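You operate a simulated robot arm through the tools that you are given. There is no shell and no other tool. Be economical: measure what you need, move in short steps, check, and stop when the job is done.

You are at the controls of a simulated robot arm. One attempt, no reset.

## Task
Wax the middle of the green-dot nail brush's back in the clamping jig.
Fine: clamp it first and leave it clamped; use the green pad and the green box; pad back on the black mat, lid shut; the other brush stays unwaxed. Set down upright: green pad. A coat counts when it lies all over at full strength: go over it till it gets no stronger.

It is judged by the outcome, as a careful person would: the job done as asked, and still so three seconds after it is handed in. It fails if anything else is knocked over, pushed out of place, dropped, spilled or broken. Lids that push on must go on centred and level and be pressed home; caps that screw on are set level and turned clockwise until they are tight.

## Robot
A 7-joint arm with a two-finger parallel gripper, fixed in place. Base frame: the origin is at the foot of the arm, x ahead of it, y to its left, z up; the work surface is at about z = 0. Lengths are in m, angles in rad, forces in N, time in s.
With the tool pointing down near the work surface it reaches from about 0.22 to 0.58 m from the base axis. Its first joint turns from -1.152 to 1.152 rad. Payload 2.5 kg.
The TCP is the grasp point between the finger pads, 0.023 m short of the fingertips. In the tool frame z runs along the fingers and y along their closing line. Largest opening 0.094 m; finger width 0.038, thickness 0.01; the body of the gripper, 0.054 by 0.096 m, starts 0.039 m behind the TCP.
Orientation is told as [roll, pitch, yaw] about the base's x, y, z axes, in that order, counted from this pose: with the fingers straight down and closing along the base's y, the tool's x points along the base's -x, its y along +y and its z along -z.

## Interface
- The arm moves only by the tool send_rows. Its argument "increments" is a list of rows, each a list of 3 entries, a list of its own where there are three numbers: the opening, from 0 (shut) to 1 (fully open), then the shift along the tool's x, y, z in cm, then the turn, a rotation vector about the tool's x, y, z in rad. In form: [[hand, [dx, dy, dz], [rx, ry, rz]], ...]. A call has 1 to 20 rows; each row is the pose to reach, as a shift and turn from the pose commanded when the call began, along the tool's axes at that moment. Each row takes 0.2 s and may step no farther than 0.05 m and 0.15 rad from the row before; otherwise, or with a gripper value out of range, the whole call is refused. Where a pose cannot be reached the arm comes as near as it can. A force on the tool above 50 N (or 10 N above the force at the start of the call, whichever is more), or a blocked arm, ends the call early, and 0.2 s more pass. Each finger travels about 0.108 m/s and halts on what it meets, pressing with about 34 N; the grip force reading is that of the motor and also rises with nothing between the fingers. The clock runs only during rows and for 0.2 s after the last one: add rows that repeat a pose to give the fingers time. The reply holds the time, the measured pose of the TCP, the force on the tool along the base axes, the opening and the grip force, in the units named above and with some noise, with the torque about the TCP (base axes, N m) and any sound that the robot's microphone picked up.
- Cameras (640 x 400 px; columns grow to the right, rows downward): "scene" is fixed at [0.1087, -0.4003, 0.544]; the picture's right is [0.90, -0.44, 0.00], its down [-0.24, -0.50, -0.83] and it looks along [0.36, 0.75, -0.56] (base axes); focal length 361 px, centre (320, 200). "wrist" rides on the gripper at [0.086, 0.016, -0.074] in the tool frame; the picture's right is [-0.18, 0.98, 0.00], its down [-0.58, -0.11, -0.81] and it looks along [-0.79, -0.15, 0.59] (tool axes); focal length 243 px, centre (320, 200). There is no depth. A picture from a camera that has moved, and an enlarged one, comes with that camera's place and axes in the base frame and with its lens.
- capture(camera): a new picture of that camera. It takes no simulated time.
- inspect(camera, box): a new picture of the part [left, top, right, bottom] of that camera's present view, enlarged. It takes no simulated time.
- hand_in(): hands the job in; it is judged then, once.

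Go step by step. Nothing tells you positions but the pictures and the camera data: compare them with the known pose of the tool, close in by small moves and look again before you grip or let go. The budget is 120 turns and 64 pictures, counting those below and the enlarged ones. Unless the task says otherwise, let go and move clear before handing in, and close with one line.

The tools are called by a JSON object that holds its "name" and its "arguments". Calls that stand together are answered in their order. send_rows: Moves the arm, as the interface text tells. Its arguments: {"type":"object","properties":{"increments":{"type":"array"}},"required":["increments"]} The other tools are called the same way: capture (camera) takes a picture; inspect (camera, box) takes an enlarged picture of a part of a camera's view; hand_in () hands the job in.

At the start:

```text
time: 0.0
tcp_pos: [0.3328, 0.2256, 0.3065]
tcp_rot: [0.001, 0.001, 0.0]
ft_force: [0.1, 0.4, -0.1]
wrist_torque: [-0.04, -0.03, 0.02]
grip_width: 0.0943
grasp_force: 0.0
```

scene: 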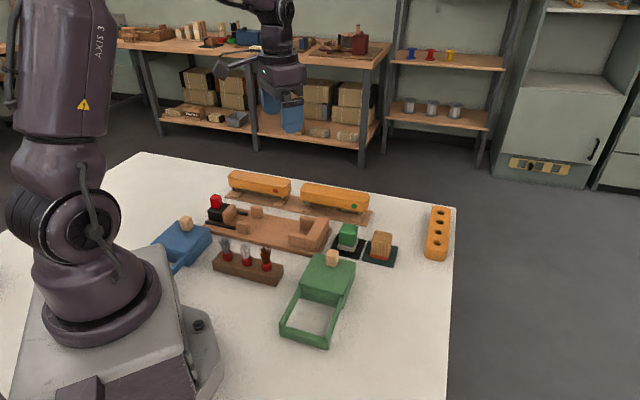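
wrist: 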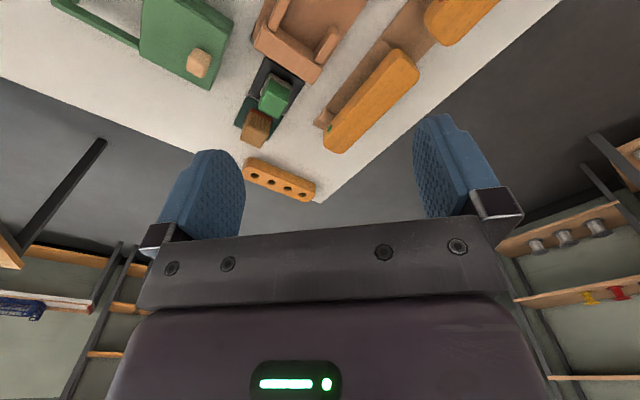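

I see two orange brushes at the back, a jig with a clamp, green and orange pads on mats, and green and blue boxes. I'll take enlarged views to measure them.

{"name": "inspect", "arguments": {"camera": "scene", "box": [200, 160, 400, 285]}}

{"name": "inspect", "arguments": {"camera": "scene", "box": [270, 220, 410, 350]}}

{"name": "inspect", "arguments": {"camera": "scene", "box": [140, 180, 300, 290]}}

{"name": "inspect", "arguments": {"camera": "wrist", "box": [50, 0, 510, 210]}}

```text
3.20 times, centred on (300, 222) of scene
camera zoom: at [0.1087, -0.4003, 0.544], right [0.9, -0.44, 0.0], down [-0.24, -0.5, -0.83], along [0.36, 0.75, -0.56], focal length 1154 px, centre (384, 128)
```

zoom: 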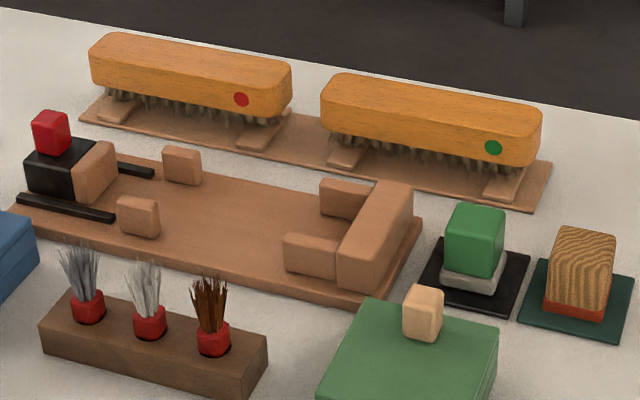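

```text
3.08 times, centred on (340, 285) of scene
camera zoom: at [0.1087, -0.4003, 0.544], right [0.9, -0.44, 0.0], down [-0.24, -0.5, -0.83], along [0.36, 0.75, -0.56], focal length 1110 px, centre (258, -62)
```

zoom: 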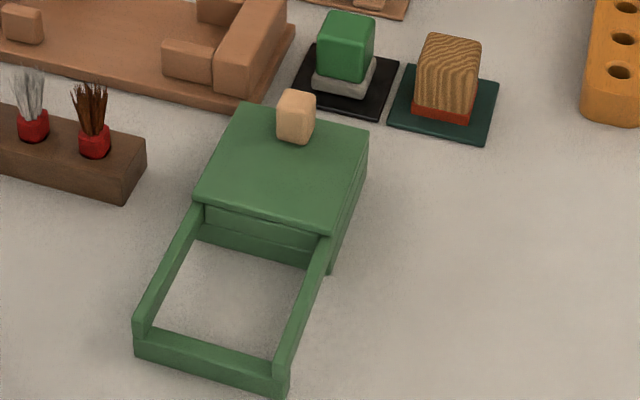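

```text
3.64 times, centred on (220, 235) of scene
camera zoom: at [0.1087, -0.4003, 0.544], right [0.9, -0.44, 0.0], down [-0.24, -0.5, -0.83], along [0.36, 0.75, -0.56], focal length 1312 px, centre (684, 73)
```

zoom: 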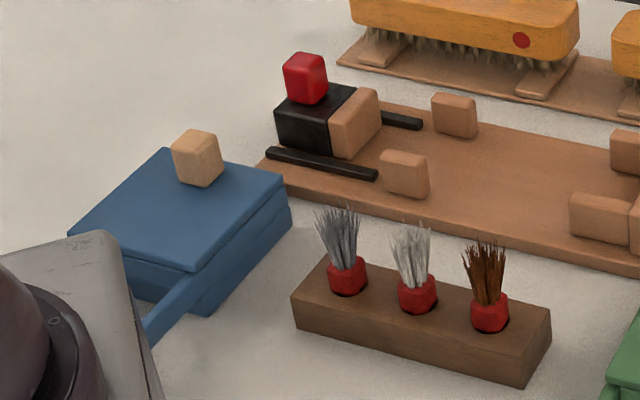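

```text
1.39 times, centred on (280, 105) of wrist
camera zoom: at [0.2455, 0.2428, 0.3808], right [0.18, 0.98, 0.0], down [0.58, -0.11, 0.81], along [0.79, -0.15, -0.59], focal length 338 px, centre (376, 332)
```

zoom: 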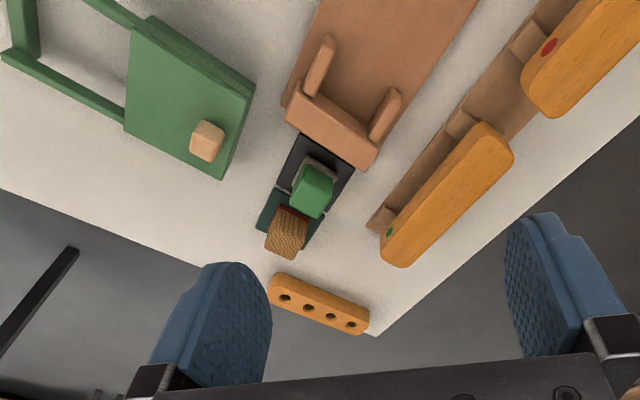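

The layout sits about 45° to the base. I'll tilt the wrist so its camera looks more nearly straight down, for a cleaner measurement.

{"name": "send_rows", "arguments": {"increments": [[1, [-1.5, 1, -1.5], [0, 0.15, 0]], [1, [-3, 2, -3], [0, 0.3, 0]], [1, [-4.5, 3, -4.5], [0, 0.45, 0]], [1, [-6, 4, -6], [0, 0.6, 0]], [1, [-6, 4, -6], [0, 0.6, 0]]]}}

{"name": "capture", "arguments": {"camera": "wrist"}}

```text
time: 1.2
tcp_pos: [0.388, 0.2632, 0.3609]
tcp_rot: [0.0, 0.551, 0.001]
ft_force: [0.1, 0.0, -0.1]
wrist_torque: [0.0, 0.0, 0.01]
grip_width: 0.0938
grasp_force: 0.1
out of reach, approached as far as the arm can: row 4, 5
```

```text
57 pictures are left
camera wrist: at [0.3535, 0.2795, 0.4691], right [0.16, 0.98, -0.1], down [0.92, -0.11, 0.38], along [0.37, -0.15, -0.92], focal length 243 px, centre (320, 200)
```

wrist: 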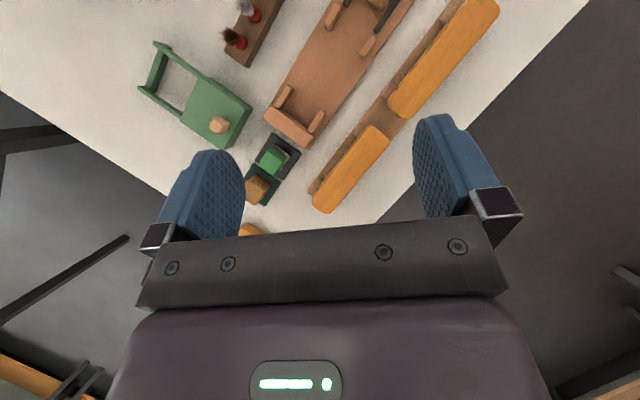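

This gives a usable overhead view, so I'll enlarge the relevant parts.

{"name": "inspect", "arguments": {"camera": "wrist", "box": [240, 0, 512, 170]}}

{"name": "inspect", "arguments": {"camera": "wrist", "box": [130, 30, 402, 215]}}

```text
2.35 times, centred on (376, 85) of wrist
camera zoom: at [0.3535, 0.2795, 0.4691], right [0.16, 0.98, -0.1], down [0.92, -0.11, 0.38], along [0.37, -0.15, -0.92], focal length 571 px, centre (188, 471)
```

zoom: 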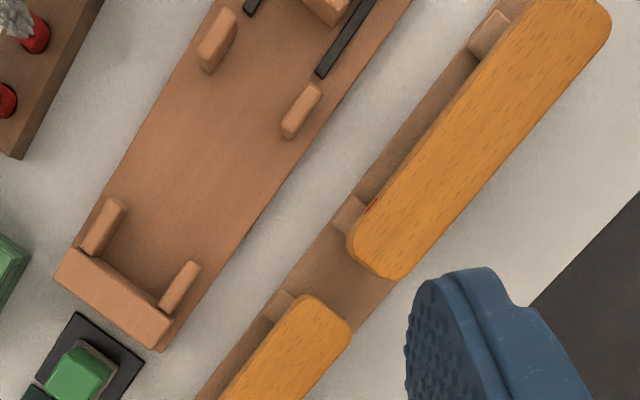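

```text
2.16 times, centred on (266, 122) of wrist
camera zoom: at [0.3535, 0.2795, 0.4691], right [0.16, 0.98, -0.1], down [0.92, -0.11, 0.38], along [0.37, -0.15, -0.92], focal length 525 px, centre (437, 368)
```

zoom: 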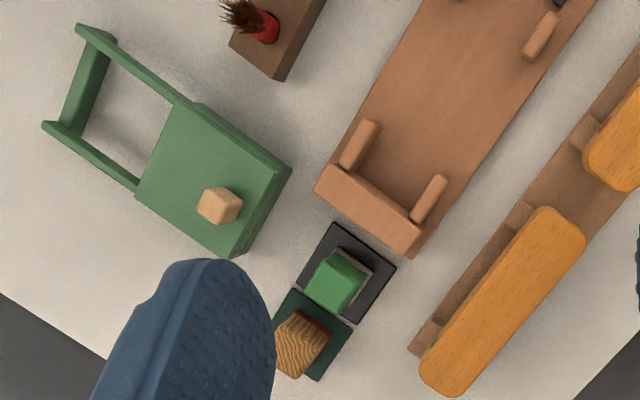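

The brush is about 17 × 5 cm, centred near (0.472, 0.271) with its top at about z 0.05. The jig axis lies at exactly -45°, and the brush centre in the jig should be near (0.31, 0.25). I'll straighten the tool next.

{"name": "send_rows", "arguments": {"increments": [[1, [-1.6, 0, 2.1], [0, -0.15, 0]], [1, [-3.3, 0, 4.2], [0, -0.3, 0]], [1, [-5, 0, 6.3], [0, -0.45, 0]], [1, [-6.6, 0, 8.4], [0, -0.6, 0]], [1, [-6.6, 0, 8.4], [0, -0.6, 0]]]}}

```text
time: 2.4
tcp_pos: [0.3987, 0.2633, 0.2538]
tcp_rot: [-0.002, -0.052, 0.0]
ft_force: [-0.3, -0.6, -0.2]
wrist_torque: [0.06, -0.02, 0.01]
grip_width: 0.0939
grasp_force: 0.1
```

{"name": "send_rows", "arguments": {"increments": [[1, [0, 0, 0], [0, 0.051, 0]]]}}

```text
time: 2.8
tcp_pos: [0.399, 0.2627, 0.2545]
tcp_rot: [0.001, -0.001, -0.001]
ft_force: [0.0, -0.6, 0.8]
wrist_torque: [-0.01, -0.01, 0.0]
grip_width: 0.0939
grasp_force: 0.1
```

The tool is level now. Next I'll yaw -45° and hover over the green-dot brush.

{"name": "send_rows", "arguments": {"increments": [[1, [-1.2, 0.1, 1.7], [0, 0, 0.14]], [1, [-2.4, 0.3, 3.5], [0, 0, 0.28]], [1, [-3.6, 0.4, 5.2], [0, 0, 0.42]], [1, [-4.9, 0.5, 7], [0, 0, 0.56]], [1, [-6.1, 0.7, 8.8], [0, 0, 0.7]], [1, [-7.3, 0.8, 10.5], [0, 0, 0.785]], [1, [-7.3, 0.8, 10.5], [0, 0, 0.785]]]}}

{"name": "capture", "arguments": {"camera": "wrist"}}

{"name": "inspect", "arguments": {"camera": "scene", "box": [200, 120, 400, 245]}}

```text
time: 4.4
tcp_pos: [0.4732, 0.2707, 0.1492]
tcp_rot: [0.0, 0.0, -0.786]
ft_force: [-0.9, 0.1, 0.3]
wrist_torque: [0.03, 0.01, 0.04]
grip_width: 0.0936
grasp_force: 0.0
```

```text
54 pictures are left
camera wrist: at [0.4234, 0.3431, 0.2237], right [0.83, 0.56, 0.0], down [0.33, -0.49, 0.81], along [0.45, -0.67, -0.59], focal length 243 px, centre (320, 200)
```

wrist: 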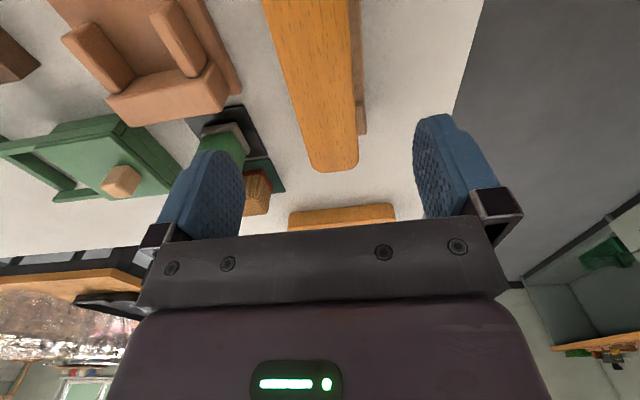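

```text
3.20 times, centred on (300, 182) of scene
camera zoom: at [0.1087, -0.4003, 0.544], right [0.9, -0.44, 0.0], down [-0.24, -0.5, -0.83], along [0.36, 0.75, -0.56], focal length 1154 px, centre (384, 256)
```

zoom: 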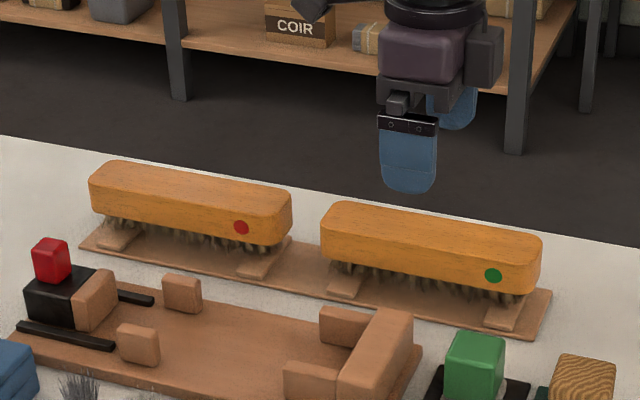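

The two views together put the brush top at about z 0.07, with the centre near (0.469, 0.271). I'll descend with the fingers open and look before gripping.

{"name": "send_rows", "arguments": {"increments": [[1, [0.3, -0.2, 2.5], [0, 0, 0]], [1, [0.3, -0.2, 5], [0, 0, 0]], [1, [0.3, -0.2, 7.5], [0, 0, 0]], [1, [0.3, -0.2, 9.2], [0, 0, 0]], [1, [0.3, -0.2, 9.2], [0, 0, 0]]]}}

{"name": "inspect", "arguments": {"camera": "scene", "box": [200, 120, 400, 245]}}

{"name": "capture", "arguments": {"camera": "wrist"}}

```text
time: 5.6
tcp_pos: [0.4693, 0.2714, 0.0591]
tcp_rot: [-0.001, -0.001, -0.786]
ft_force: [-0.3, -0.5, -0.3]
wrist_torque: [0.0, -0.03, 0.0]
grip_width: 0.0941
grasp_force: 0.0
```

```text
3.20 times, centred on (300, 182) of scene
camera zoom: at [0.1087, -0.4003, 0.544], right [0.9, -0.44, 0.0], down [-0.24, -0.5, -0.83], along [0.36, 0.75, -0.56], focal length 1154 px, centre (384, 256)
```

zoom: 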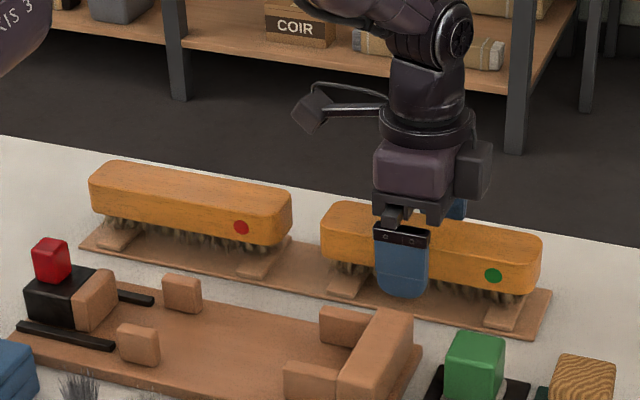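

```text
51 pictures are left
camera wrist: at [0.4198, 0.3445, 0.1328], right [0.82, 0.57, 0.0], down [0.33, -0.49, 0.81], along [0.46, -0.66, -0.59], focal length 243 px, centre (320, 200)
```

wrist: 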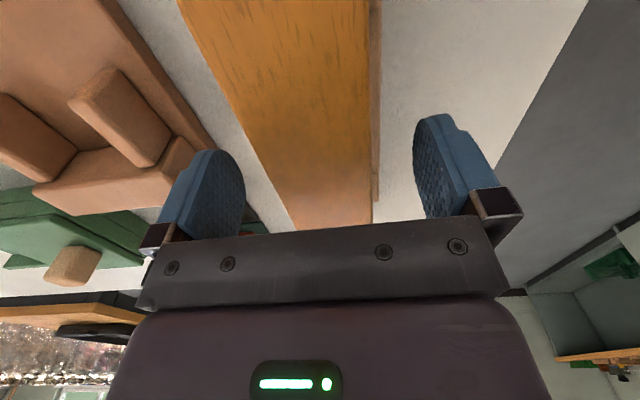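

The brush sits centred between the fingers, so I'll grip it and lift straight up.

{"name": "send_rows", "arguments": {"increments": [[0.7, [0, 0, 0], [0, 0, 0]], [0.45, [0, 0, 0], [0, 0, 0]], [0.2, [0, 0, 0], [0, 0, 0]], [0.2, [0, 0, 0], [0, 0, 0]], [0.2, [0, 0, 0], [0, 0, 0]]]}}

```text
time: 6.8
tcp_pos: [0.4684, 0.2716, 0.0596]
tcp_rot: [0.0, -0.002, -0.785]
ft_force: [1.1, 0.8, -0.7]
wrist_torque: [-0.03, -0.07, 0.04]
grip_width: 0.0456
grasp_force: 34.0
```

{"name": "send_rows", "arguments": {"increments": [[0.2, [0, 0, -2], [0, 0, 0]], [0.2, [0, 0, -5], [0, 0, 0]], [0.2, [0, 0, -9], [0, 0, 0]], [0.2, [0, 0, -12], [0, 0, 0]], [0.2, [0, 0, -12], [0, 0, 0]]]}}

{"name": "inspect", "arguments": {"camera": "scene", "box": [200, 120, 400, 245]}}

{"name": "capture", "arguments": {"camera": "wrist"}}

```text
time: 8.0
tcp_pos: [0.4703, 0.2741, 0.1776]
tcp_rot: [-0.002, -0.001, -0.784]
ft_force: [0.7, -0.4, -2.1]
wrist_torque: [0.01, 0.01, 0.01]
grip_width: 0.0459
grasp_force: 33.6
```

```text
3.20 times, centred on (300, 182) of scene
camera zoom: at [0.1087, -0.4002, 0.544], right [0.9, -0.44, 0.0], down [-0.24, -0.5, -0.83], along [0.36, 0.75, -0.56], focal length 1154 px, centre (384, 256)
```

zoom: 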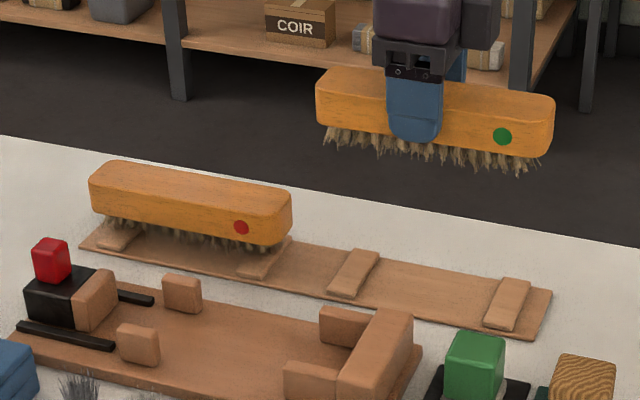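

```text
49 pictures are left
camera wrist: at [0.421, 0.3457, 0.2517], right [0.82, 0.57, 0.0], down [0.34, -0.49, 0.81], along [0.46, -0.67, -0.59], focal length 243 px, centre (320, 200)
```

wrist: 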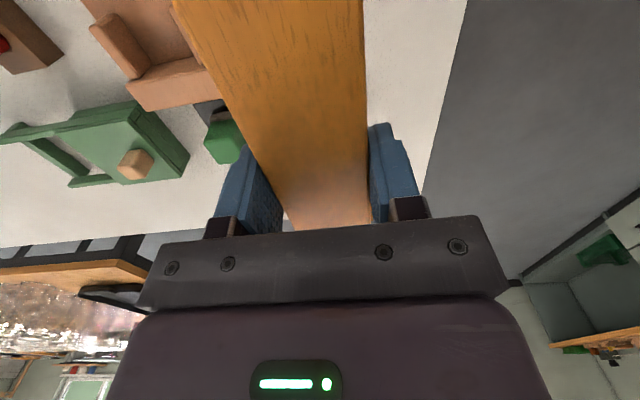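

The brush is held well, with its centre about 8 mm towards the dot end from the TCP. I'll move it above the jig.

{"name": "send_rows", "arguments": {"increments": [[0.2, [2, -2.6, 0], [0, 0, 0]], [0.2, [4.5, -5.6, 0], [0, 0, 0]], [0.2, [7, -9, 0], [0, 0, 0]], [0.2, [9, -11.5, 0], [0, 0, 0]], [0.2, [10.37, -13.2, 0], [0, 0, 0]], [0.2, [10.37, -13.2, 3], [0, 0, 0]], [0.2, [10.37, -13.2, 6], [0, 0, 0]], [0.2, [10.37, -13.2, 6], [0, 0, 0]]]}}

{"name": "inspect", "arguments": {"camera": "scene", "box": [180, 160, 380, 285]}}

{"name": "capture", "arguments": {"camera": "wrist"}}

```text
time: 9.8
tcp_pos: [0.3018, 0.2521, 0.1179]
tcp_rot: [0.0, 0.0, -0.784]
ft_force: [0.2, 0.3, -1.8]
wrist_torque: [0.0, 0.02, 0.0]
grip_width: 0.0458
grasp_force: 33.9
```

```text
3.20 times, centred on (280, 222) of scene
camera zoom: at [0.1087, -0.4002, 0.544], right [0.9, -0.44, 0.0], down [-0.24, -0.5, -0.83], along [0.36, 0.75, -0.56], focal length 1154 px, centre (448, 128)
```

zoom: 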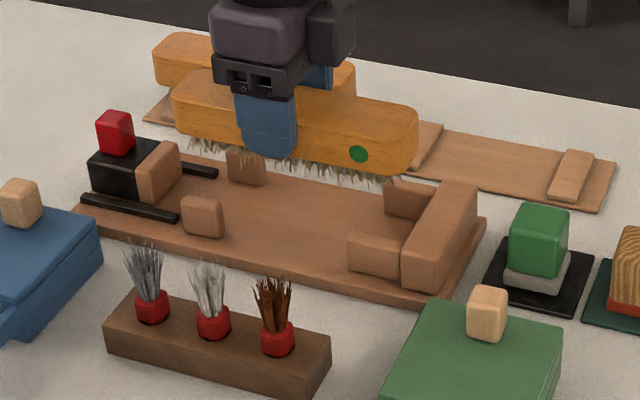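

```text
47 pictures are left
camera wrist: at [0.2524, 0.3245, 0.1918], right [0.82, 0.57, 0.0], down [0.34, -0.49, 0.81], along [0.46, -0.66, -0.59], focal length 243 px, centre (320, 200)
```

wrist: 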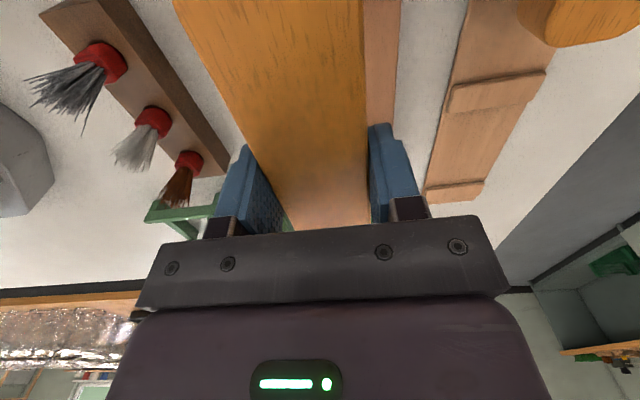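

{"name": "send_rows", "arguments": {"increments": [[0.2, [0, 0.25, 1.5], [0, 0, 0]], [0.2, [0, 0.25, 3], [0, 0, 0]], [0.2, [0, 0.25, 3], [0, 0, 0]]]}}

{"name": "inspect", "arguments": {"camera": "scene", "box": [200, 170, 340, 257]}}

```text
time: 10.6
tcp_pos: [0.3035, 0.253, 0.0875]
tcp_rot: [0.001, -0.001, -0.785]
ft_force: [0.0, 0.3, -1.8]
wrist_torque: [0.0, 0.01, -0.01]
grip_width: 0.0457
grasp_force: 33.5
```

```text
4.57 times, centred on (270, 214) of scene
camera zoom: at [0.1087, -0.4002, 0.544], right [0.9, -0.44, 0.0], down [-0.24, -0.5, -0.83], along [0.36, 0.75, -0.56], focal length 1649 px, centre (549, 138)
```

zoom: 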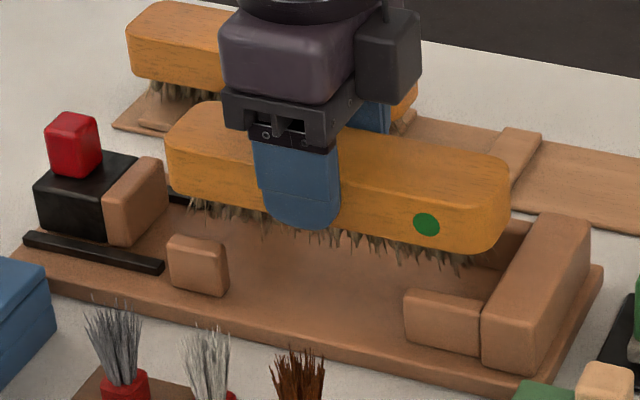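

The brush lines up between the guides, with clearance at the stop and the jaw. I'll lower it gently.

{"name": "send_rows", "arguments": {"increments": [[0.2, [0, 0, 1], [0, 0, 0]], [0.2, [0, 0, 1.8], [0, 0, 0]], [0.2, [0, 0, 2.2], [0, 0, 0]], [0.2, [0, 0, 2.5], [0, 0, 0]], [0.2, [0, 0, 2.5], [0, 0, 0]]]}}

{"name": "inspect", "arguments": {"camera": "scene", "box": [200, 170, 340, 257]}}

```text
time: 11.8
tcp_pos: [0.3037, 0.2529, 0.0646]
tcp_rot: [0.0, 0.0, -0.786]
ft_force: [-0.1, 0.2, -1.5]
wrist_torque: [0.0, 0.01, -0.02]
grip_width: 0.0454
grasp_force: 34.1
```

```text
4.57 times, centred on (270, 214) of scene
camera zoom: at [0.1087, -0.4002, 0.544], right [0.9, -0.44, 0.0], down [-0.24, -0.5, -0.83], along [0.36, 0.75, -0.56], focal length 1649 px, centre (549, 138)
```

zoom: 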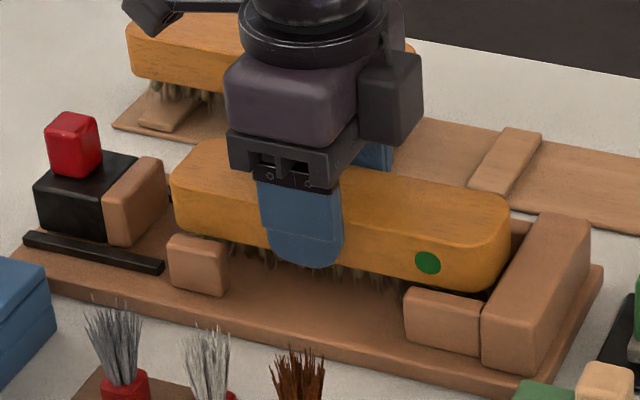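

{"name": "send_rows", "arguments": {"increments": [[0.2, [0, 0, 0.2], [0, 0, 0]], [0.2, [0, 0, 0.4], [0, 0, 0]], [0.2, [0, 0, 0.5], [0, 0, 0]], [0.2, [0, 0, 0.5], [0, 0, 0]]]}}

```text
time: 12.8
tcp_pos: [0.3051, 0.2542, 0.0595]
tcp_rot: [0.001, -0.001, -0.784]
ft_force: [-7.9, -4.8, 36.8]
wrist_torque: [-0.23, 0.33, -0.04]
grip_width: 0.0459
grasp_force: 33.7
```

Contact is at about z 0.061. I'll back off slightly and release.

{"name": "send_rows", "arguments": {"increments": [[0.2, [0, 0, -0.15], [0, 0, 0]], [0.2, [0, 0, -0.15], [0, 0, 0]]]}}

{"name": "inspect", "arguments": {"camera": "scene", "box": [200, 170, 340, 257]}}

```text
time: 13.4
tcp_pos: [0.3052, 0.2529, 0.0586]
tcp_rot: [0.003, -0.001, -0.786]
ft_force: [1.2, 3.2, 5.4]
wrist_torque: [0.45, -0.01, -0.07]
grip_width: 0.0456
grasp_force: 34.4
```

```text
4.57 times, centred on (270, 214) of scene
camera zoom: at [0.1087, -0.4003, 0.544], right [0.9, -0.44, 0.0], down [-0.24, -0.5, -0.83], along [0.36, 0.75, -0.56], focal length 1649 px, centre (549, 138)
```

zoom: 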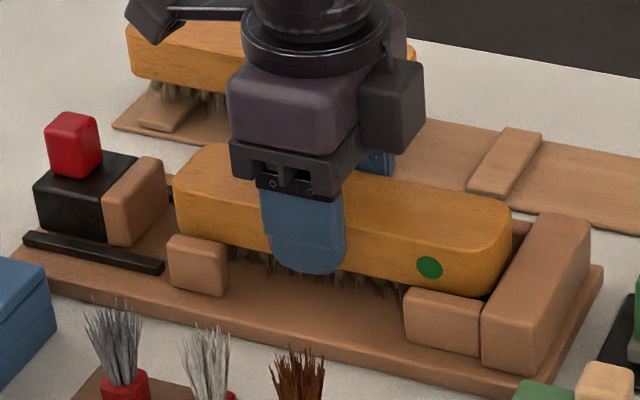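

The brush is seated between the guides. I'll open the fingers partway and rise.

{"name": "send_rows", "arguments": {"increments": [[0.6, [0, 0, 0], [0, 0, 0]], [0.75, [0, 0, 0], [0, 0, 0]], [0.75, [0, 0, 0], [0, 0, 0]], [0.75, [0, 0, -3], [0, 0, 0]], [0.75, [0, 0, -7], [0, 0, 0]], [0.75, [0, 0, -12], [0, 0, 0]], [0.75, [0, 0, -14], [0, 0, 0]]]}}

{"name": "inspect", "arguments": {"camera": "scene", "box": [200, 170, 340, 257]}}

```text
time: 15.0
tcp_pos: [0.3034, 0.2543, 0.1988]
tcp_rot: [-0.001, -0.001, -0.785]
ft_force: [0.7, 1.1, 0.5]
wrist_torque: [0.0, 0.0, 0.0]
grip_width: 0.0704
grasp_force: 0.1
```

```text
4.57 times, centred on (270, 214) of scene
camera zoom: at [0.1087, -0.4003, 0.544], right [0.9, -0.44, 0.0], down [-0.24, -0.5, -0.83], along [0.36, 0.75, -0.56], focal length 1649 px, centre (549, 138)
```

zoom: 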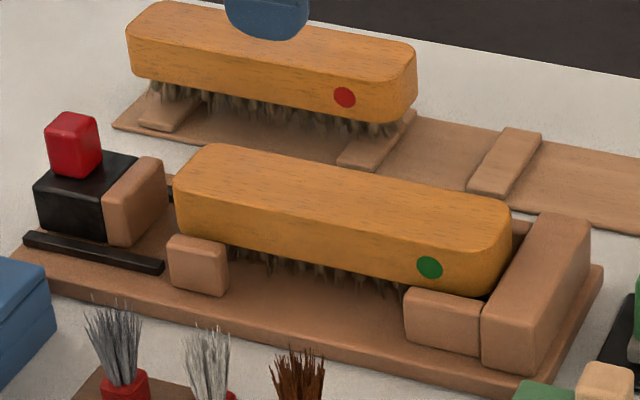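

The brush rests in the jig. Next is the clamp: the red handle sits near (0.197, 0.360), so I'll hover over it.

{"name": "send_rows", "arguments": {"increments": [[0.75, [4, 0, 0], [0, 0, 0]], [0.75, [8, 0, 0], [0, 0, 0]], [0.75, [12, 0, 1], [0, 0, 0]], [0.75, [15.1, 0, 4], [0, 0, 0]], [0.75, [15.1, 0, 6.5], [0, 0, 0]], [0.75, [15.1, 0, 6.5], [0, 0, 0]]]}}

{"name": "capture", "arguments": {"camera": "wrist"}}

{"name": "inspect", "arguments": {"camera": "scene", "box": [160, 150, 300, 237]}}

```text
time: 16.4
tcp_pos: [0.1947, 0.3598, 0.133]
tcp_rot: [0.001, 0.002, -0.785]
ft_force: [-0.6, -0.7, -0.7]
wrist_torque: [0.04, -0.01, -0.01]
grip_width: 0.0706
grasp_force: 0.1
```

```text
42 pictures are left
camera wrist: at [0.1458, 0.4328, 0.2078], right [0.82, 0.57, 0.0], down [0.34, -0.49, 0.81], along [0.46, -0.66, -0.59], focal length 243 px, centre (320, 200)
```

wrist: 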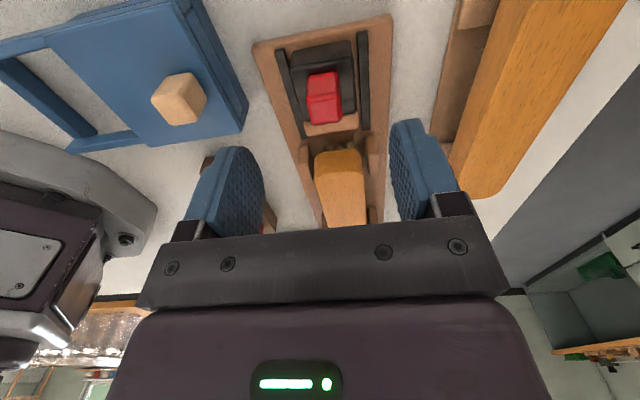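

```text
4.57 times, centred on (230, 194) of scene
camera zoom: at [0.1087, -0.4002, 0.544], right [0.9, -0.44, 0.0], down [-0.24, -0.5, -0.83], along [0.36, 0.75, -0.56], focal length 1649 px, centre (731, 230)
```

zoom: 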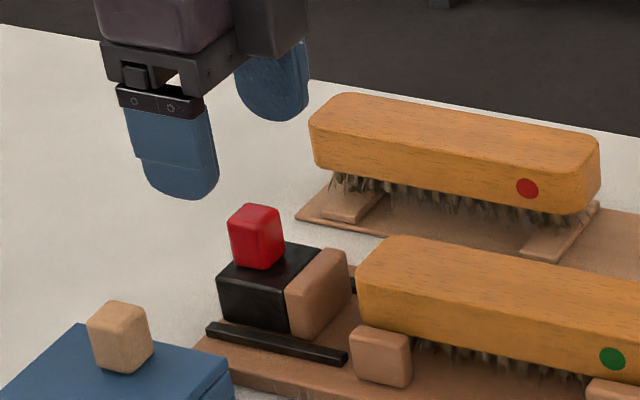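

The red handle is centred near (0.1985, 0.360), spanning z 0.04 to 0.065. I'll descend and grip it.

{"name": "send_rows", "arguments": {"increments": [[0.75, [-0.25, 0.25, 2], [0, 0, 0]], [0.75, [-0.25, 0.25, 4.5], [0, 0, 0]], [0.75, [-0.25, 0.25, 6.6], [0, 0, 0]], [0.4, [-0.25, 0.25, 6.6], [0, 0, 0]], [0.05, [-0.25, 0.25, 6.6], [0, 0, 0]], [0.05, [-0.25, 0.25, 6.6], [0, 0, 0]], [0.05, [-0.25, 0.25, 6.6], [0, 0, 0]]]}}

{"name": "inspect", "arguments": {"camera": "scene", "box": [160, 150, 300, 237]}}

```text
time: 18.0
tcp_pos: [0.1985, 0.3604, 0.0683]
tcp_rot: [-0.008, 0.0, -0.784]
ft_force: [-17.7, -18.2, 8.0]
wrist_torque: [0.4, -0.49, -0.25]
grip_width: 0.0218
grasp_force: 44.8
```

```text
4.57 times, centred on (230, 194) of scene
camera zoom: at [0.1087, -0.4003, 0.544], right [0.9, -0.44, 0.0], down [-0.24, -0.5, -0.83], along [0.36, 0.75, -0.56], focal length 1649 px, centre (731, 230)
```

zoom: 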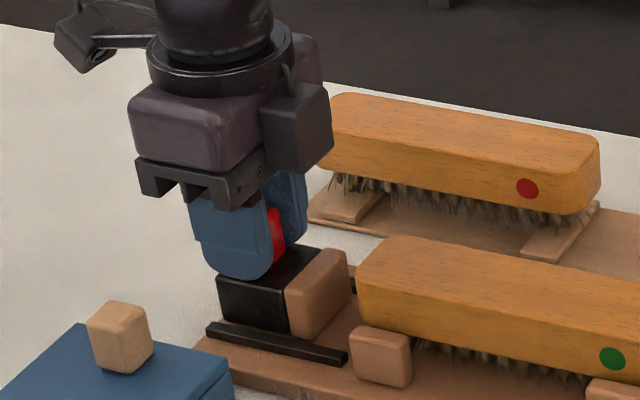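

I have the handle, with some side load. I'll ease that off and slide it towards the brush.

{"name": "send_rows", "arguments": {"increments": [[0.05, [0, -0.2, 0], [0, 0, 0]], [0.05, [-0.5, -0.2, 0], [0, 0, 0]], [0.05, [-1, -0.2, 0], [0, 0, 0]], [0.05, [-1, -0.2, 0], [0, 0, 0]]]}}

```text
time: 19.0
tcp_pos: [0.2065, 0.3511, 0.0677]
tcp_rot: [0.004, 0.001, -0.786]
ft_force: [12.1, 13.9, -39.2]
wrist_torque: [-0.12, 0.42, 0.21]
grip_width: 0.0217
grasp_force: 44.9
```

{"name": "send_rows", "arguments": {"increments": [[0.05, [0, 0.1, 0.15], [0, 0, 0]], [0.05, [-0.5, 0.1, 0.15], [0, 0, 0]], [0.05, [-0.5, 0.1, 0.15], [0, 0, 0]]]}}

{"name": "inspect", "arguments": {"camera": "scene", "box": [160, 150, 300, 237]}}

```text
time: 19.8
tcp_pos: [0.2084, 0.3492, 0.0694]
tcp_rot: [-0.001, 0.004, -0.783]
ft_force: [-6.8, -6.6, 13.4]
wrist_torque: [-0.09, -0.24, -0.11]
grip_width: 0.022
grasp_force: 44.8
```

```text
4.57 times, centred on (230, 194) of scene
camera zoom: at [0.1087, -0.4003, 0.544], right [0.9, -0.44, 0.0], down [-0.24, -0.5, -0.83], along [0.36, 0.75, -0.56], focal length 1649 px, centre (731, 230)
```

zoom: 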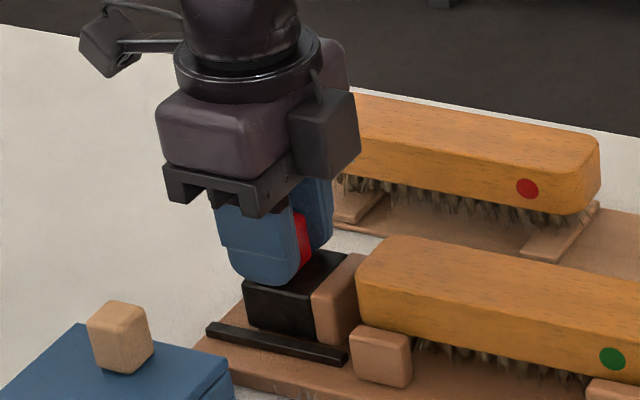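

The carriage slides and the jaw is nearly at the brush. I'll continue in small steps until I feel resistance.

{"name": "send_rows", "arguments": {"increments": [[0.05, [-0.4, 0.05, 0], [0, 0, 0]], [0.05, [-0.8, 0.05, 0], [0, 0, 0]], [0.05, [-1.2, 0.05, 0], [0, 0, 0]], [0.05, [-1.2, 0.05, 0], [0, 0, 0]]]}}

{"name": "inspect", "arguments": {"camera": "scene", "box": [190, 165, 340, 259]}}

```text
time: 20.8
tcp_pos: [0.2191, 0.3406, 0.0678]
tcp_rot: [-0.005, 0.002, -0.783]
ft_force: [-23.5, -14.3, 38.4]
wrist_torque: [0.36, -0.22, -0.36]
grip_width: 0.0219
grasp_force: 44.6
```

```text
4.26 times, centred on (265, 212) of scene
camera zoom: at [0.1087, -0.4004, 0.5439], right [0.9, -0.44, 0.0], down [-0.24, -0.5, -0.83], along [0.36, 0.75, -0.55], focal length 1535 px, centre (554, 149)
```

zoom: 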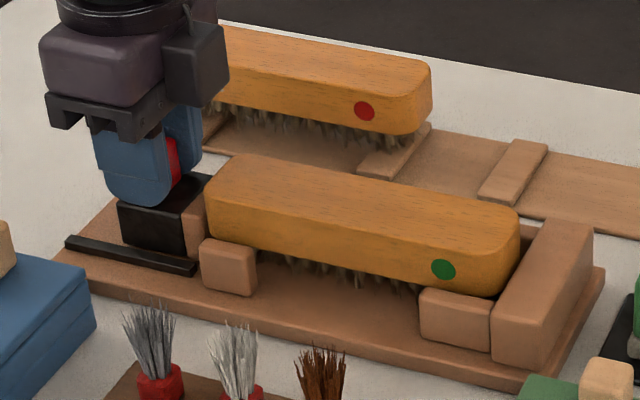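

{"name": "send_rows", "arguments": {"increments": [[0.05, [0, -0.1, -0.12], [0, 0, 0]], [0.05, [-0.4, -0.1, -0.12], [0, 0, 0]], [0.05, [-0.8, -0.1, -0.12], [0, 0, 0]], [0.05, [-0.8, -0.1, -0.12], [0, 0, 0]]]}}

{"name": "inspect", "arguments": {"camera": "scene", "box": [190, 165, 340, 259]}}

```text
time: 21.8
tcp_pos: [0.2189, 0.3369, 0.0691]
tcp_rot: [0.002, 0.01, -0.78]
ft_force: [-14.0, 34.1, -17.6]
wrist_torque: [-0.26, 0.5, -0.95]
grip_width: 0.0217
grasp_force: 45.2
```

```text
4.26 times, centred on (265, 212) of scene
camera zoom: at [0.1088, -0.4002, 0.5441], right [0.9, -0.44, 0.0], down [-0.24, -0.5, -0.83], along [0.36, 0.75, -0.56], focal length 1535 px, centre (554, 149)
```

zoom: 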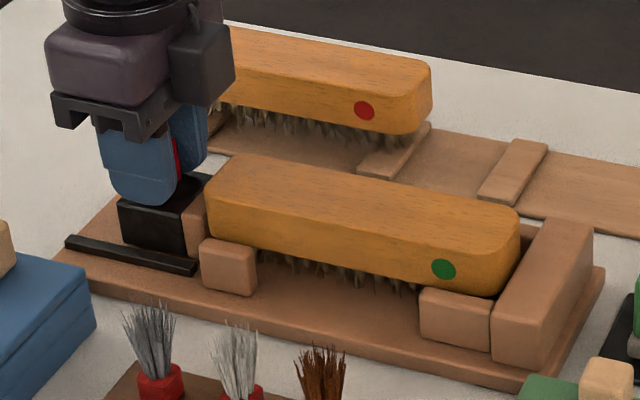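

The jaw is against the brush with about 34 N of resistance. I'll inspect the stop end and push a little more to check that it's firm.

{"name": "send_rows", "arguments": {"increments": [[0.05, [-0.2, 0, 0.05], [0, 0, 0]], [0.05, [-0.4, 0, 0.05], [0, 0, 0]], [0.05, [-0.4, 0, 0.05], [0, 0, 0]]]}}

{"name": "inspect", "arguments": {"camera": "scene", "box": [270, 200, 350, 250]}}

```text
time: 22.6
tcp_pos: [0.2234, 0.3372, 0.0694]
tcp_rot: [0.002, 0.01, -0.778]
ft_force: [-21.5, 32.1, 10.8]
wrist_torque: [-0.03, 0.53, -0.98]
grip_width: 0.0219
grasp_force: 44.4
```

```text
8.00 times, centred on (310, 225) of scene
camera zoom: at [0.1087, -0.4003, 0.544], right [0.9, -0.44, 0.0], down [-0.24, -0.5, -0.83], along [0.36, 0.75, -0.56], focal length 2886 px, centre (400, 0)
```

zoom: 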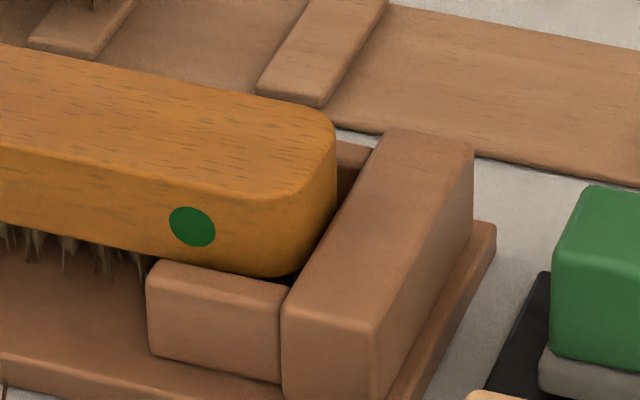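

{"name": "inspect", "arguments": {"camera": "scene", "box": [195, 185, 275, 235]}}

{"name": "capture", "arguments": {"camera": "wrist"}}

```text
8.00 times, centred on (235, 210) of scene
camera zoom: at [0.1087, -0.4003, 0.544], right [0.9, -0.44, 0.0], down [-0.24, -0.5, -0.83], along [0.36, 0.75, -0.56], focal length 2886 px, centre (1000, 120)
```

zoom: 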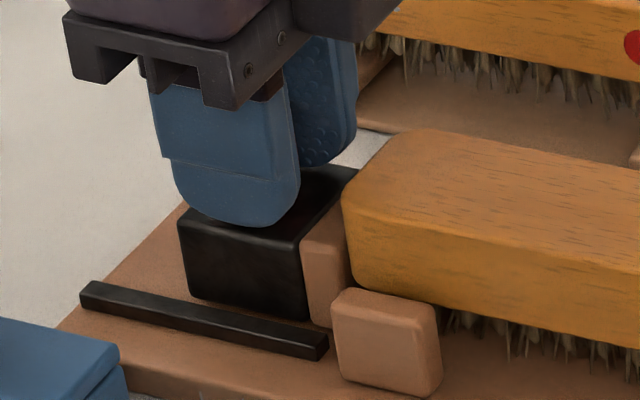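

```text
34 pictures are left
camera wrist: at [0.1732, 0.408, 0.1446], right [0.82, 0.57, 0.0], down [0.34, -0.49, 0.8], along [0.46, -0.66, -0.6], focal length 243 px, centre (320, 200)
```

wrist: 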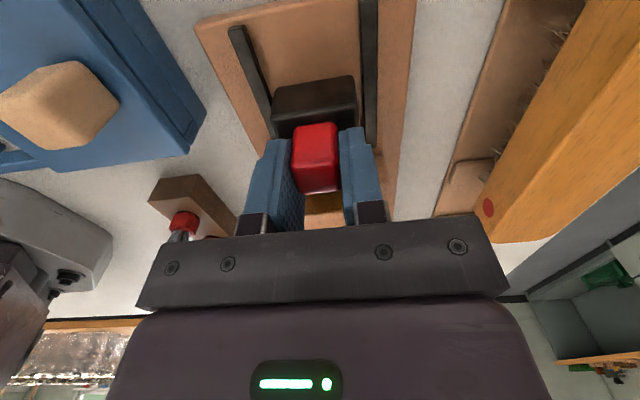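

The jaw is against the brush, and the brush appears to be against the stop. I'll push once more to confirm, then release and check that it holds.

{"name": "send_rows", "arguments": {"increments": [[0.05, [-0.3, 0, 0], [0, 0, 0]], [0.05, [-0.6, 0, 0], [0, 0, 0]], [0.05, [-0.6, 0, 0], [0, 0, 0]]]}}

```text
time: 23.1
tcp_pos: [0.2229, 0.3348, 0.069]
tcp_rot: [0.002, 0.015, -0.778]
ft_force: [-2.3, 3.2, 2.9]
wrist_torque: [-0.91, -0.31, -0.44]
grip_width: 0.0218
grasp_force: 45.0
stopped in row 2: the force on the tool passed its limit at 52 N (the readings are from after the stop); the commanded pose is now the measured one
```

It was firm at 52 N. I'll release the handle and rise.

{"name": "send_rows", "arguments": {"increments": [[0.4, [0, 0, 0], [0, 0, 0]], [0.6, [0, 0, 0], [0, 0, 0]], [0.6, [0, 0, -3], [0, 0, 0]], [0.6, [0, 0, -8], [0, 0, 0]], [0.6, [0, 0, -13], [0, 0, 0]], [0.6, [0, 0, -13], [0, 0, 0]]]}}

{"name": "inspect", "arguments": {"camera": "scene", "box": [190, 165, 350, 265]}}

```text
time: 24.5
tcp_pos: [0.2256, 0.3336, 0.1994]
tcp_rot: [0.002, 0.013, -0.778]
ft_force: [-0.3, 0.1, 0.0]
wrist_torque: [0.03, -0.02, -0.02]
grip_width: 0.0563
grasp_force: 0.1
```

```text
4.00 times, centred on (270, 215) of scene
camera zoom: at [0.1087, -0.4003, 0.544], right [0.9, -0.44, 0.0], down [-0.24, -0.5, -0.83], along [0.36, 0.75, -0.56], focal length 1443 px, centre (520, 140)
```

zoom: 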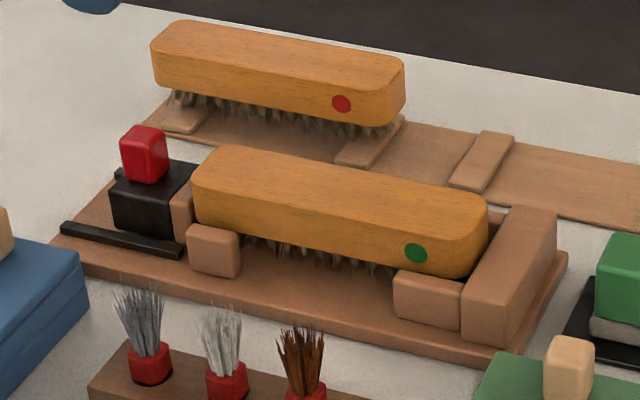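

The brush is clamped and stays put. Next is the green box: its knob is near (0.360, 0.068) with its top at about z 0.065, and the lid slides towards the open frame. I'll hover over the knob.

{"name": "send_rows", "arguments": {"increments": [[0.6, [-4, -1.3, 0], [0, -0.013, 0.007]], [0.6, [-8, -2.6, 0], [0, -0.013, 0.007]], [0.6, [-12, -3.9, 0], [0, -0.013, 0.007]], [0.6, [-16, -5.3, 0], [0, -0.013, 0.007]], [0.6, [-20, -6.6, 0], [0, -0.013, 0.007]], [0.6, [-24.5, -8, 0], [0, -0.013, 0.007]], [0.6, [-28.3, -9.5, 2], [0, -0.013, 0.007]], [0.6, [-28.3, -9.5, 6.5], [0, -0.013, 0.007]], [0.6, [-28.3, -9.5, 6.5], [0, -0.013, 0.007]]]}}

{"name": "capture", "arguments": {"camera": "wrist"}}

{"name": "inspect", "arguments": {"camera": "scene", "box": [260, 200, 420, 300]}}

```text
time: 26.5
tcp_pos: [0.3607, 0.0704, 0.1299]
tcp_rot: [0.003, 0.001, -0.783]
ft_force: [-0.7, 0.1, -0.3]
wrist_torque: [-0.01, 0.0, 0.03]
grip_width: 0.0565
grasp_force: 0.1
```

```text
32 pictures are left
camera wrist: at [0.31, 0.1425, 0.2044], right [0.82, 0.57, 0.0], down [0.33, -0.49, 0.81], along [0.46, -0.66, -0.59], focal length 243 px, centre (320, 200)
```

wrist: 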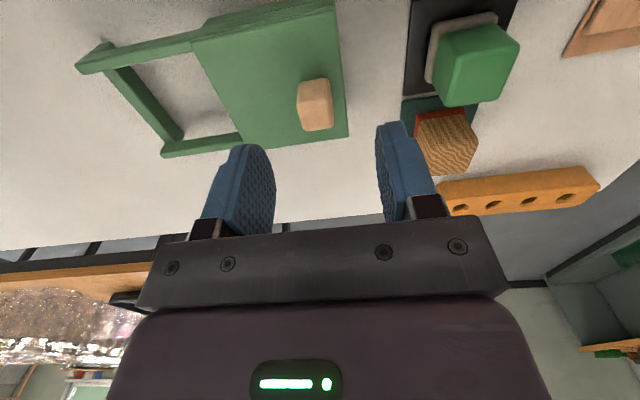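

```text
4.00 times, centred on (340, 250) of scene
camera zoom: at [0.1087, -0.4003, 0.544], right [0.9, -0.44, 0.0], down [-0.24, -0.5, -0.83], along [0.36, 0.75, -0.56], focal length 1443 px, centre (240, 0)
```

zoom: 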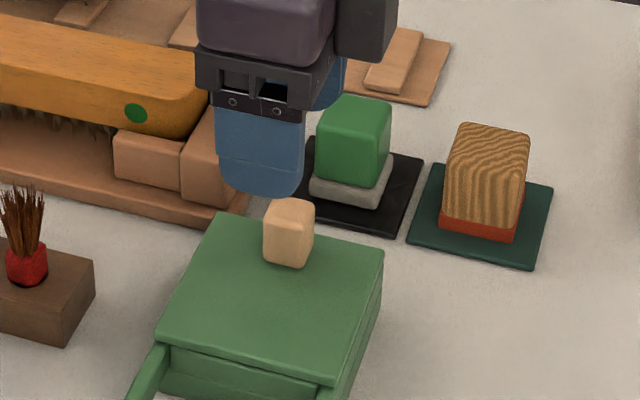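

{"name": "send_rows", "arguments": {"increments": [[0.55, [-0.6, -0.45, 2], [0, 0, 0]], [0.55, [-0.6, -0.45, 4.5], [0, 0, 0]], [0.55, [-0.6, -0.45, 5.9], [0, 0, 0]], [0.55, [-0.6, -0.45, 5.9], [0, 0, 0]]]}}

{"name": "capture", "arguments": {"camera": "wrist"}}

{"name": "inspect", "arguments": {"camera": "scene", "box": [260, 200, 420, 300]}}

```text
time: 27.5
tcp_pos: [0.36, 0.0599, 0.072]
tcp_rot: [0.001, -0.001, -0.783]
ft_force: [-0.1, -0.2, -0.6]
wrist_torque: [-0.03, -0.01, -0.03]
grip_width: 0.0514
grasp_force: 0.0
```

```text
30 pictures are left
camera wrist: at [0.3109, 0.1338, 0.1454], right [0.82, 0.57, 0.0], down [0.33, -0.49, 0.81], along [0.46, -0.66, -0.59], focal length 243 px, centre (320, 200)
```

wrist: 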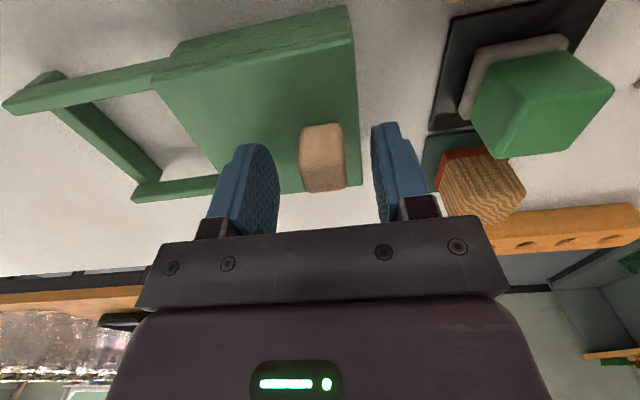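

```text
4.00 times, centred on (340, 250) of scene
camera zoom: at [0.1087, -0.4003, 0.544], right [0.9, -0.44, 0.0], down [-0.24, -0.5, -0.83], along [0.36, 0.75, -0.56], focal length 1443 px, centre (240, 0)
```

zoom: 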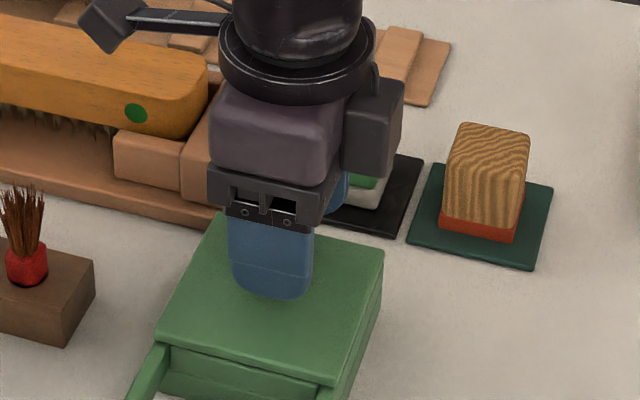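

The knob is centred between the fingers. I'll grip it and begin sliding the lid open, towards the frame.

{"name": "send_rows", "arguments": {"increments": [[0.3, [0, 0, 0], [0, 0, 0]], [0.05, [0, 0, 0], [0, 0, 0]], [0.05, [0, 0, 0], [0, 0, 0]], [0.05, [0, -1, 0], [0, 0, 0]], [0.05, [0, -2, 0], [0, 0, 0]], [0.05, [0, -2, 0], [0, 0, 0]]]}}

{"name": "inspect", "arguments": {"camera": "scene", "box": [250, 210, 410, 350]}}

```text
time: 28.9
tcp_pos: [0.3462, 0.0466, 0.0714]
tcp_rot: [0.002, -0.002, -0.786]
ft_force: [5.9, -6.2, -9.7]
wrist_torque: [0.41, 0.54, -0.02]
grip_width: 0.0216
grasp_force: 45.1
```

```text
2.86 times, centred on (330, 280) of scene
camera zoom: at [0.1088, -0.4003, 0.544], right [0.9, -0.44, 0.0], down [-0.24, -0.5, -0.83], along [0.36, 0.75, -0.56], focal length 1031 px, centre (291, -29)
```

zoom: 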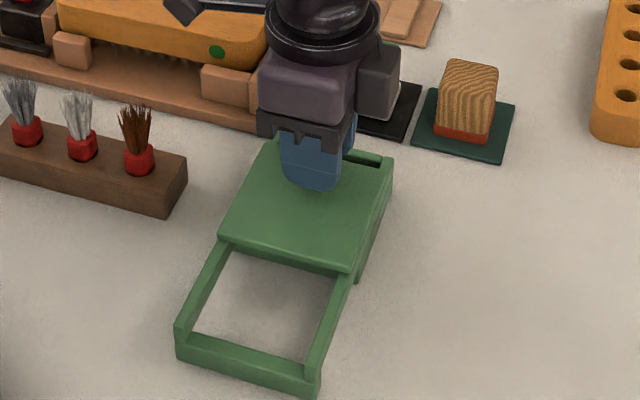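

The lid slides, opening a gap at the back. I'll continue the remaining 6 cm or so to fully open.

{"name": "send_rows", "arguments": {"increments": [[0.05, [0, -1, 0], [0, 0, 0]], [0.05, [0, -2, 0], [0, 0, 0]], [0.05, [0, -3, 0], [0, 0, 0]], [0.05, [0, -4, 0], [0, 0, 0]], [0.05, [0, -5, 0], [0, 0, 0]], [0.05, [0, -5.5, 0], [0, 0, 0]], [0.05, [0, -5.5, 0], [0, 0, 0]]]}}

{"name": "inspect", "arguments": {"camera": "scene", "box": [250, 210, 410, 350]}}

```text
time: 30.5
tcp_pos: [0.3073, 0.0065, 0.0713]
tcp_rot: [-0.001, 0.003, -0.783]
ft_force: [-4.9, 4.2, -7.2]
wrist_torque: [0.4, 0.47, -0.08]
grip_width: 0.0216
grasp_force: 45.2
```

```text
2.86 times, centred on (330, 280) of scene
camera zoom: at [0.1088, -0.4003, 0.544], right [0.9, -0.44, 0.0], down [-0.24, -0.5, -0.83], along [0.36, 0.75, -0.56], focal length 1031 px, centre (291, -29)
```

zoom: 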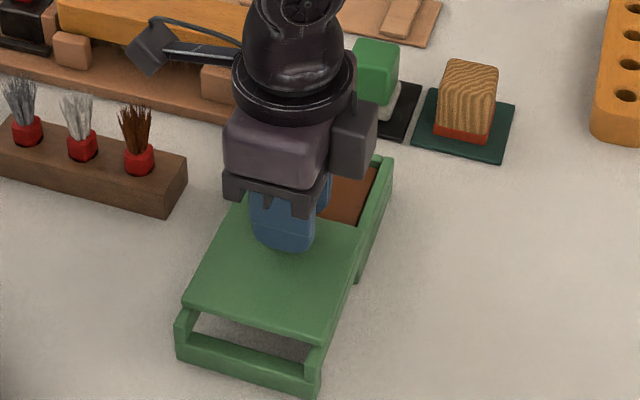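

{"name": "send_rows", "arguments": {"increments": [[0.05, [0, -0.5, 0], [0, 0, 0]], [0.05, [0, -1, 0], [0, 0, 0]], [0.05, [0, -1.5, 0], [0, 0, 0]], [0.05, [0, -1.9, 0], [0, 0, 0]], [0.05, [0, -1.9, 0], [0, 0, 0]]]}}

```text
time: 31.7
tcp_pos: [0.2975, -0.0007, 0.0722]
tcp_rot: [0.009, -0.003, -0.779]
ft_force: [16.7, 34.2, -9.1]
wrist_torque: [0.02, 0.45, -0.85]
grip_width: 0.0213
grasp_force: 45.2
```

The lid hit its end stop. I'll ease off, release, rise and look.

{"name": "send_rows", "arguments": {"increments": [[0.05, [0, 0.5, 0], [0, 0, 0]], [0.3, [0, 0.5, 0], [0, 0, 0]], [0.5, [0, 0.5, 0], [0, 0, 0]], [0.5, [0, 0.5, -3], [0, 0, 0]], [0.5, [0, 0.5, -8], [0, 0, 0]], [0.5, [0, 0.5, -13], [0, 0, 0]], [0.5, [0, 0.5, -13], [0, 0, 0]]]}}

{"name": "capture", "arguments": {"camera": "wrist"}}

{"name": "inspect", "arguments": {"camera": "scene", "box": [250, 210, 410, 350]}}

```text
time: 33.3
tcp_pos: [0.2956, -0.003, 0.201]
tcp_rot: [0.002, 0.002, -0.784]
ft_force: [0.6, -0.1, -0.5]
wrist_torque: [0.02, -0.04, 0.0]
grip_width: 0.047
grasp_force: 0.0
```

```text
26 pictures are left
camera wrist: at [0.247, 0.0693, 0.2754], right [0.82, 0.57, 0.0], down [0.33, -0.49, 0.81], along [0.46, -0.66, -0.59], focal length 243 px, centre (320, 200)
```

wrist: 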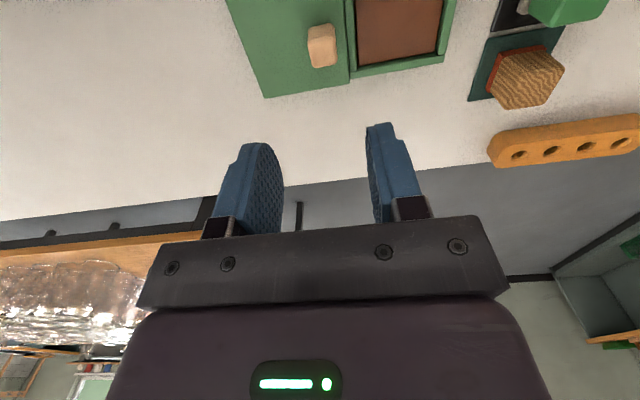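

```text
2.86 times, centred on (330, 280) of scene
camera zoom: at [0.1087, -0.4003, 0.544], right [0.9, -0.44, 0.0], down [-0.24, -0.5, -0.83], along [0.36, 0.75, -0.56], focal length 1031 px, centre (291, -29)
```

zoom: 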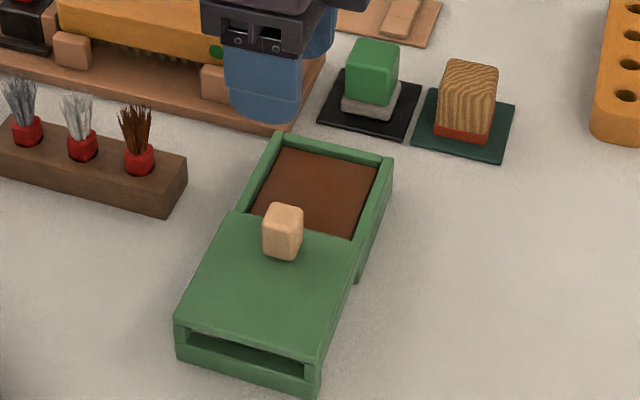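

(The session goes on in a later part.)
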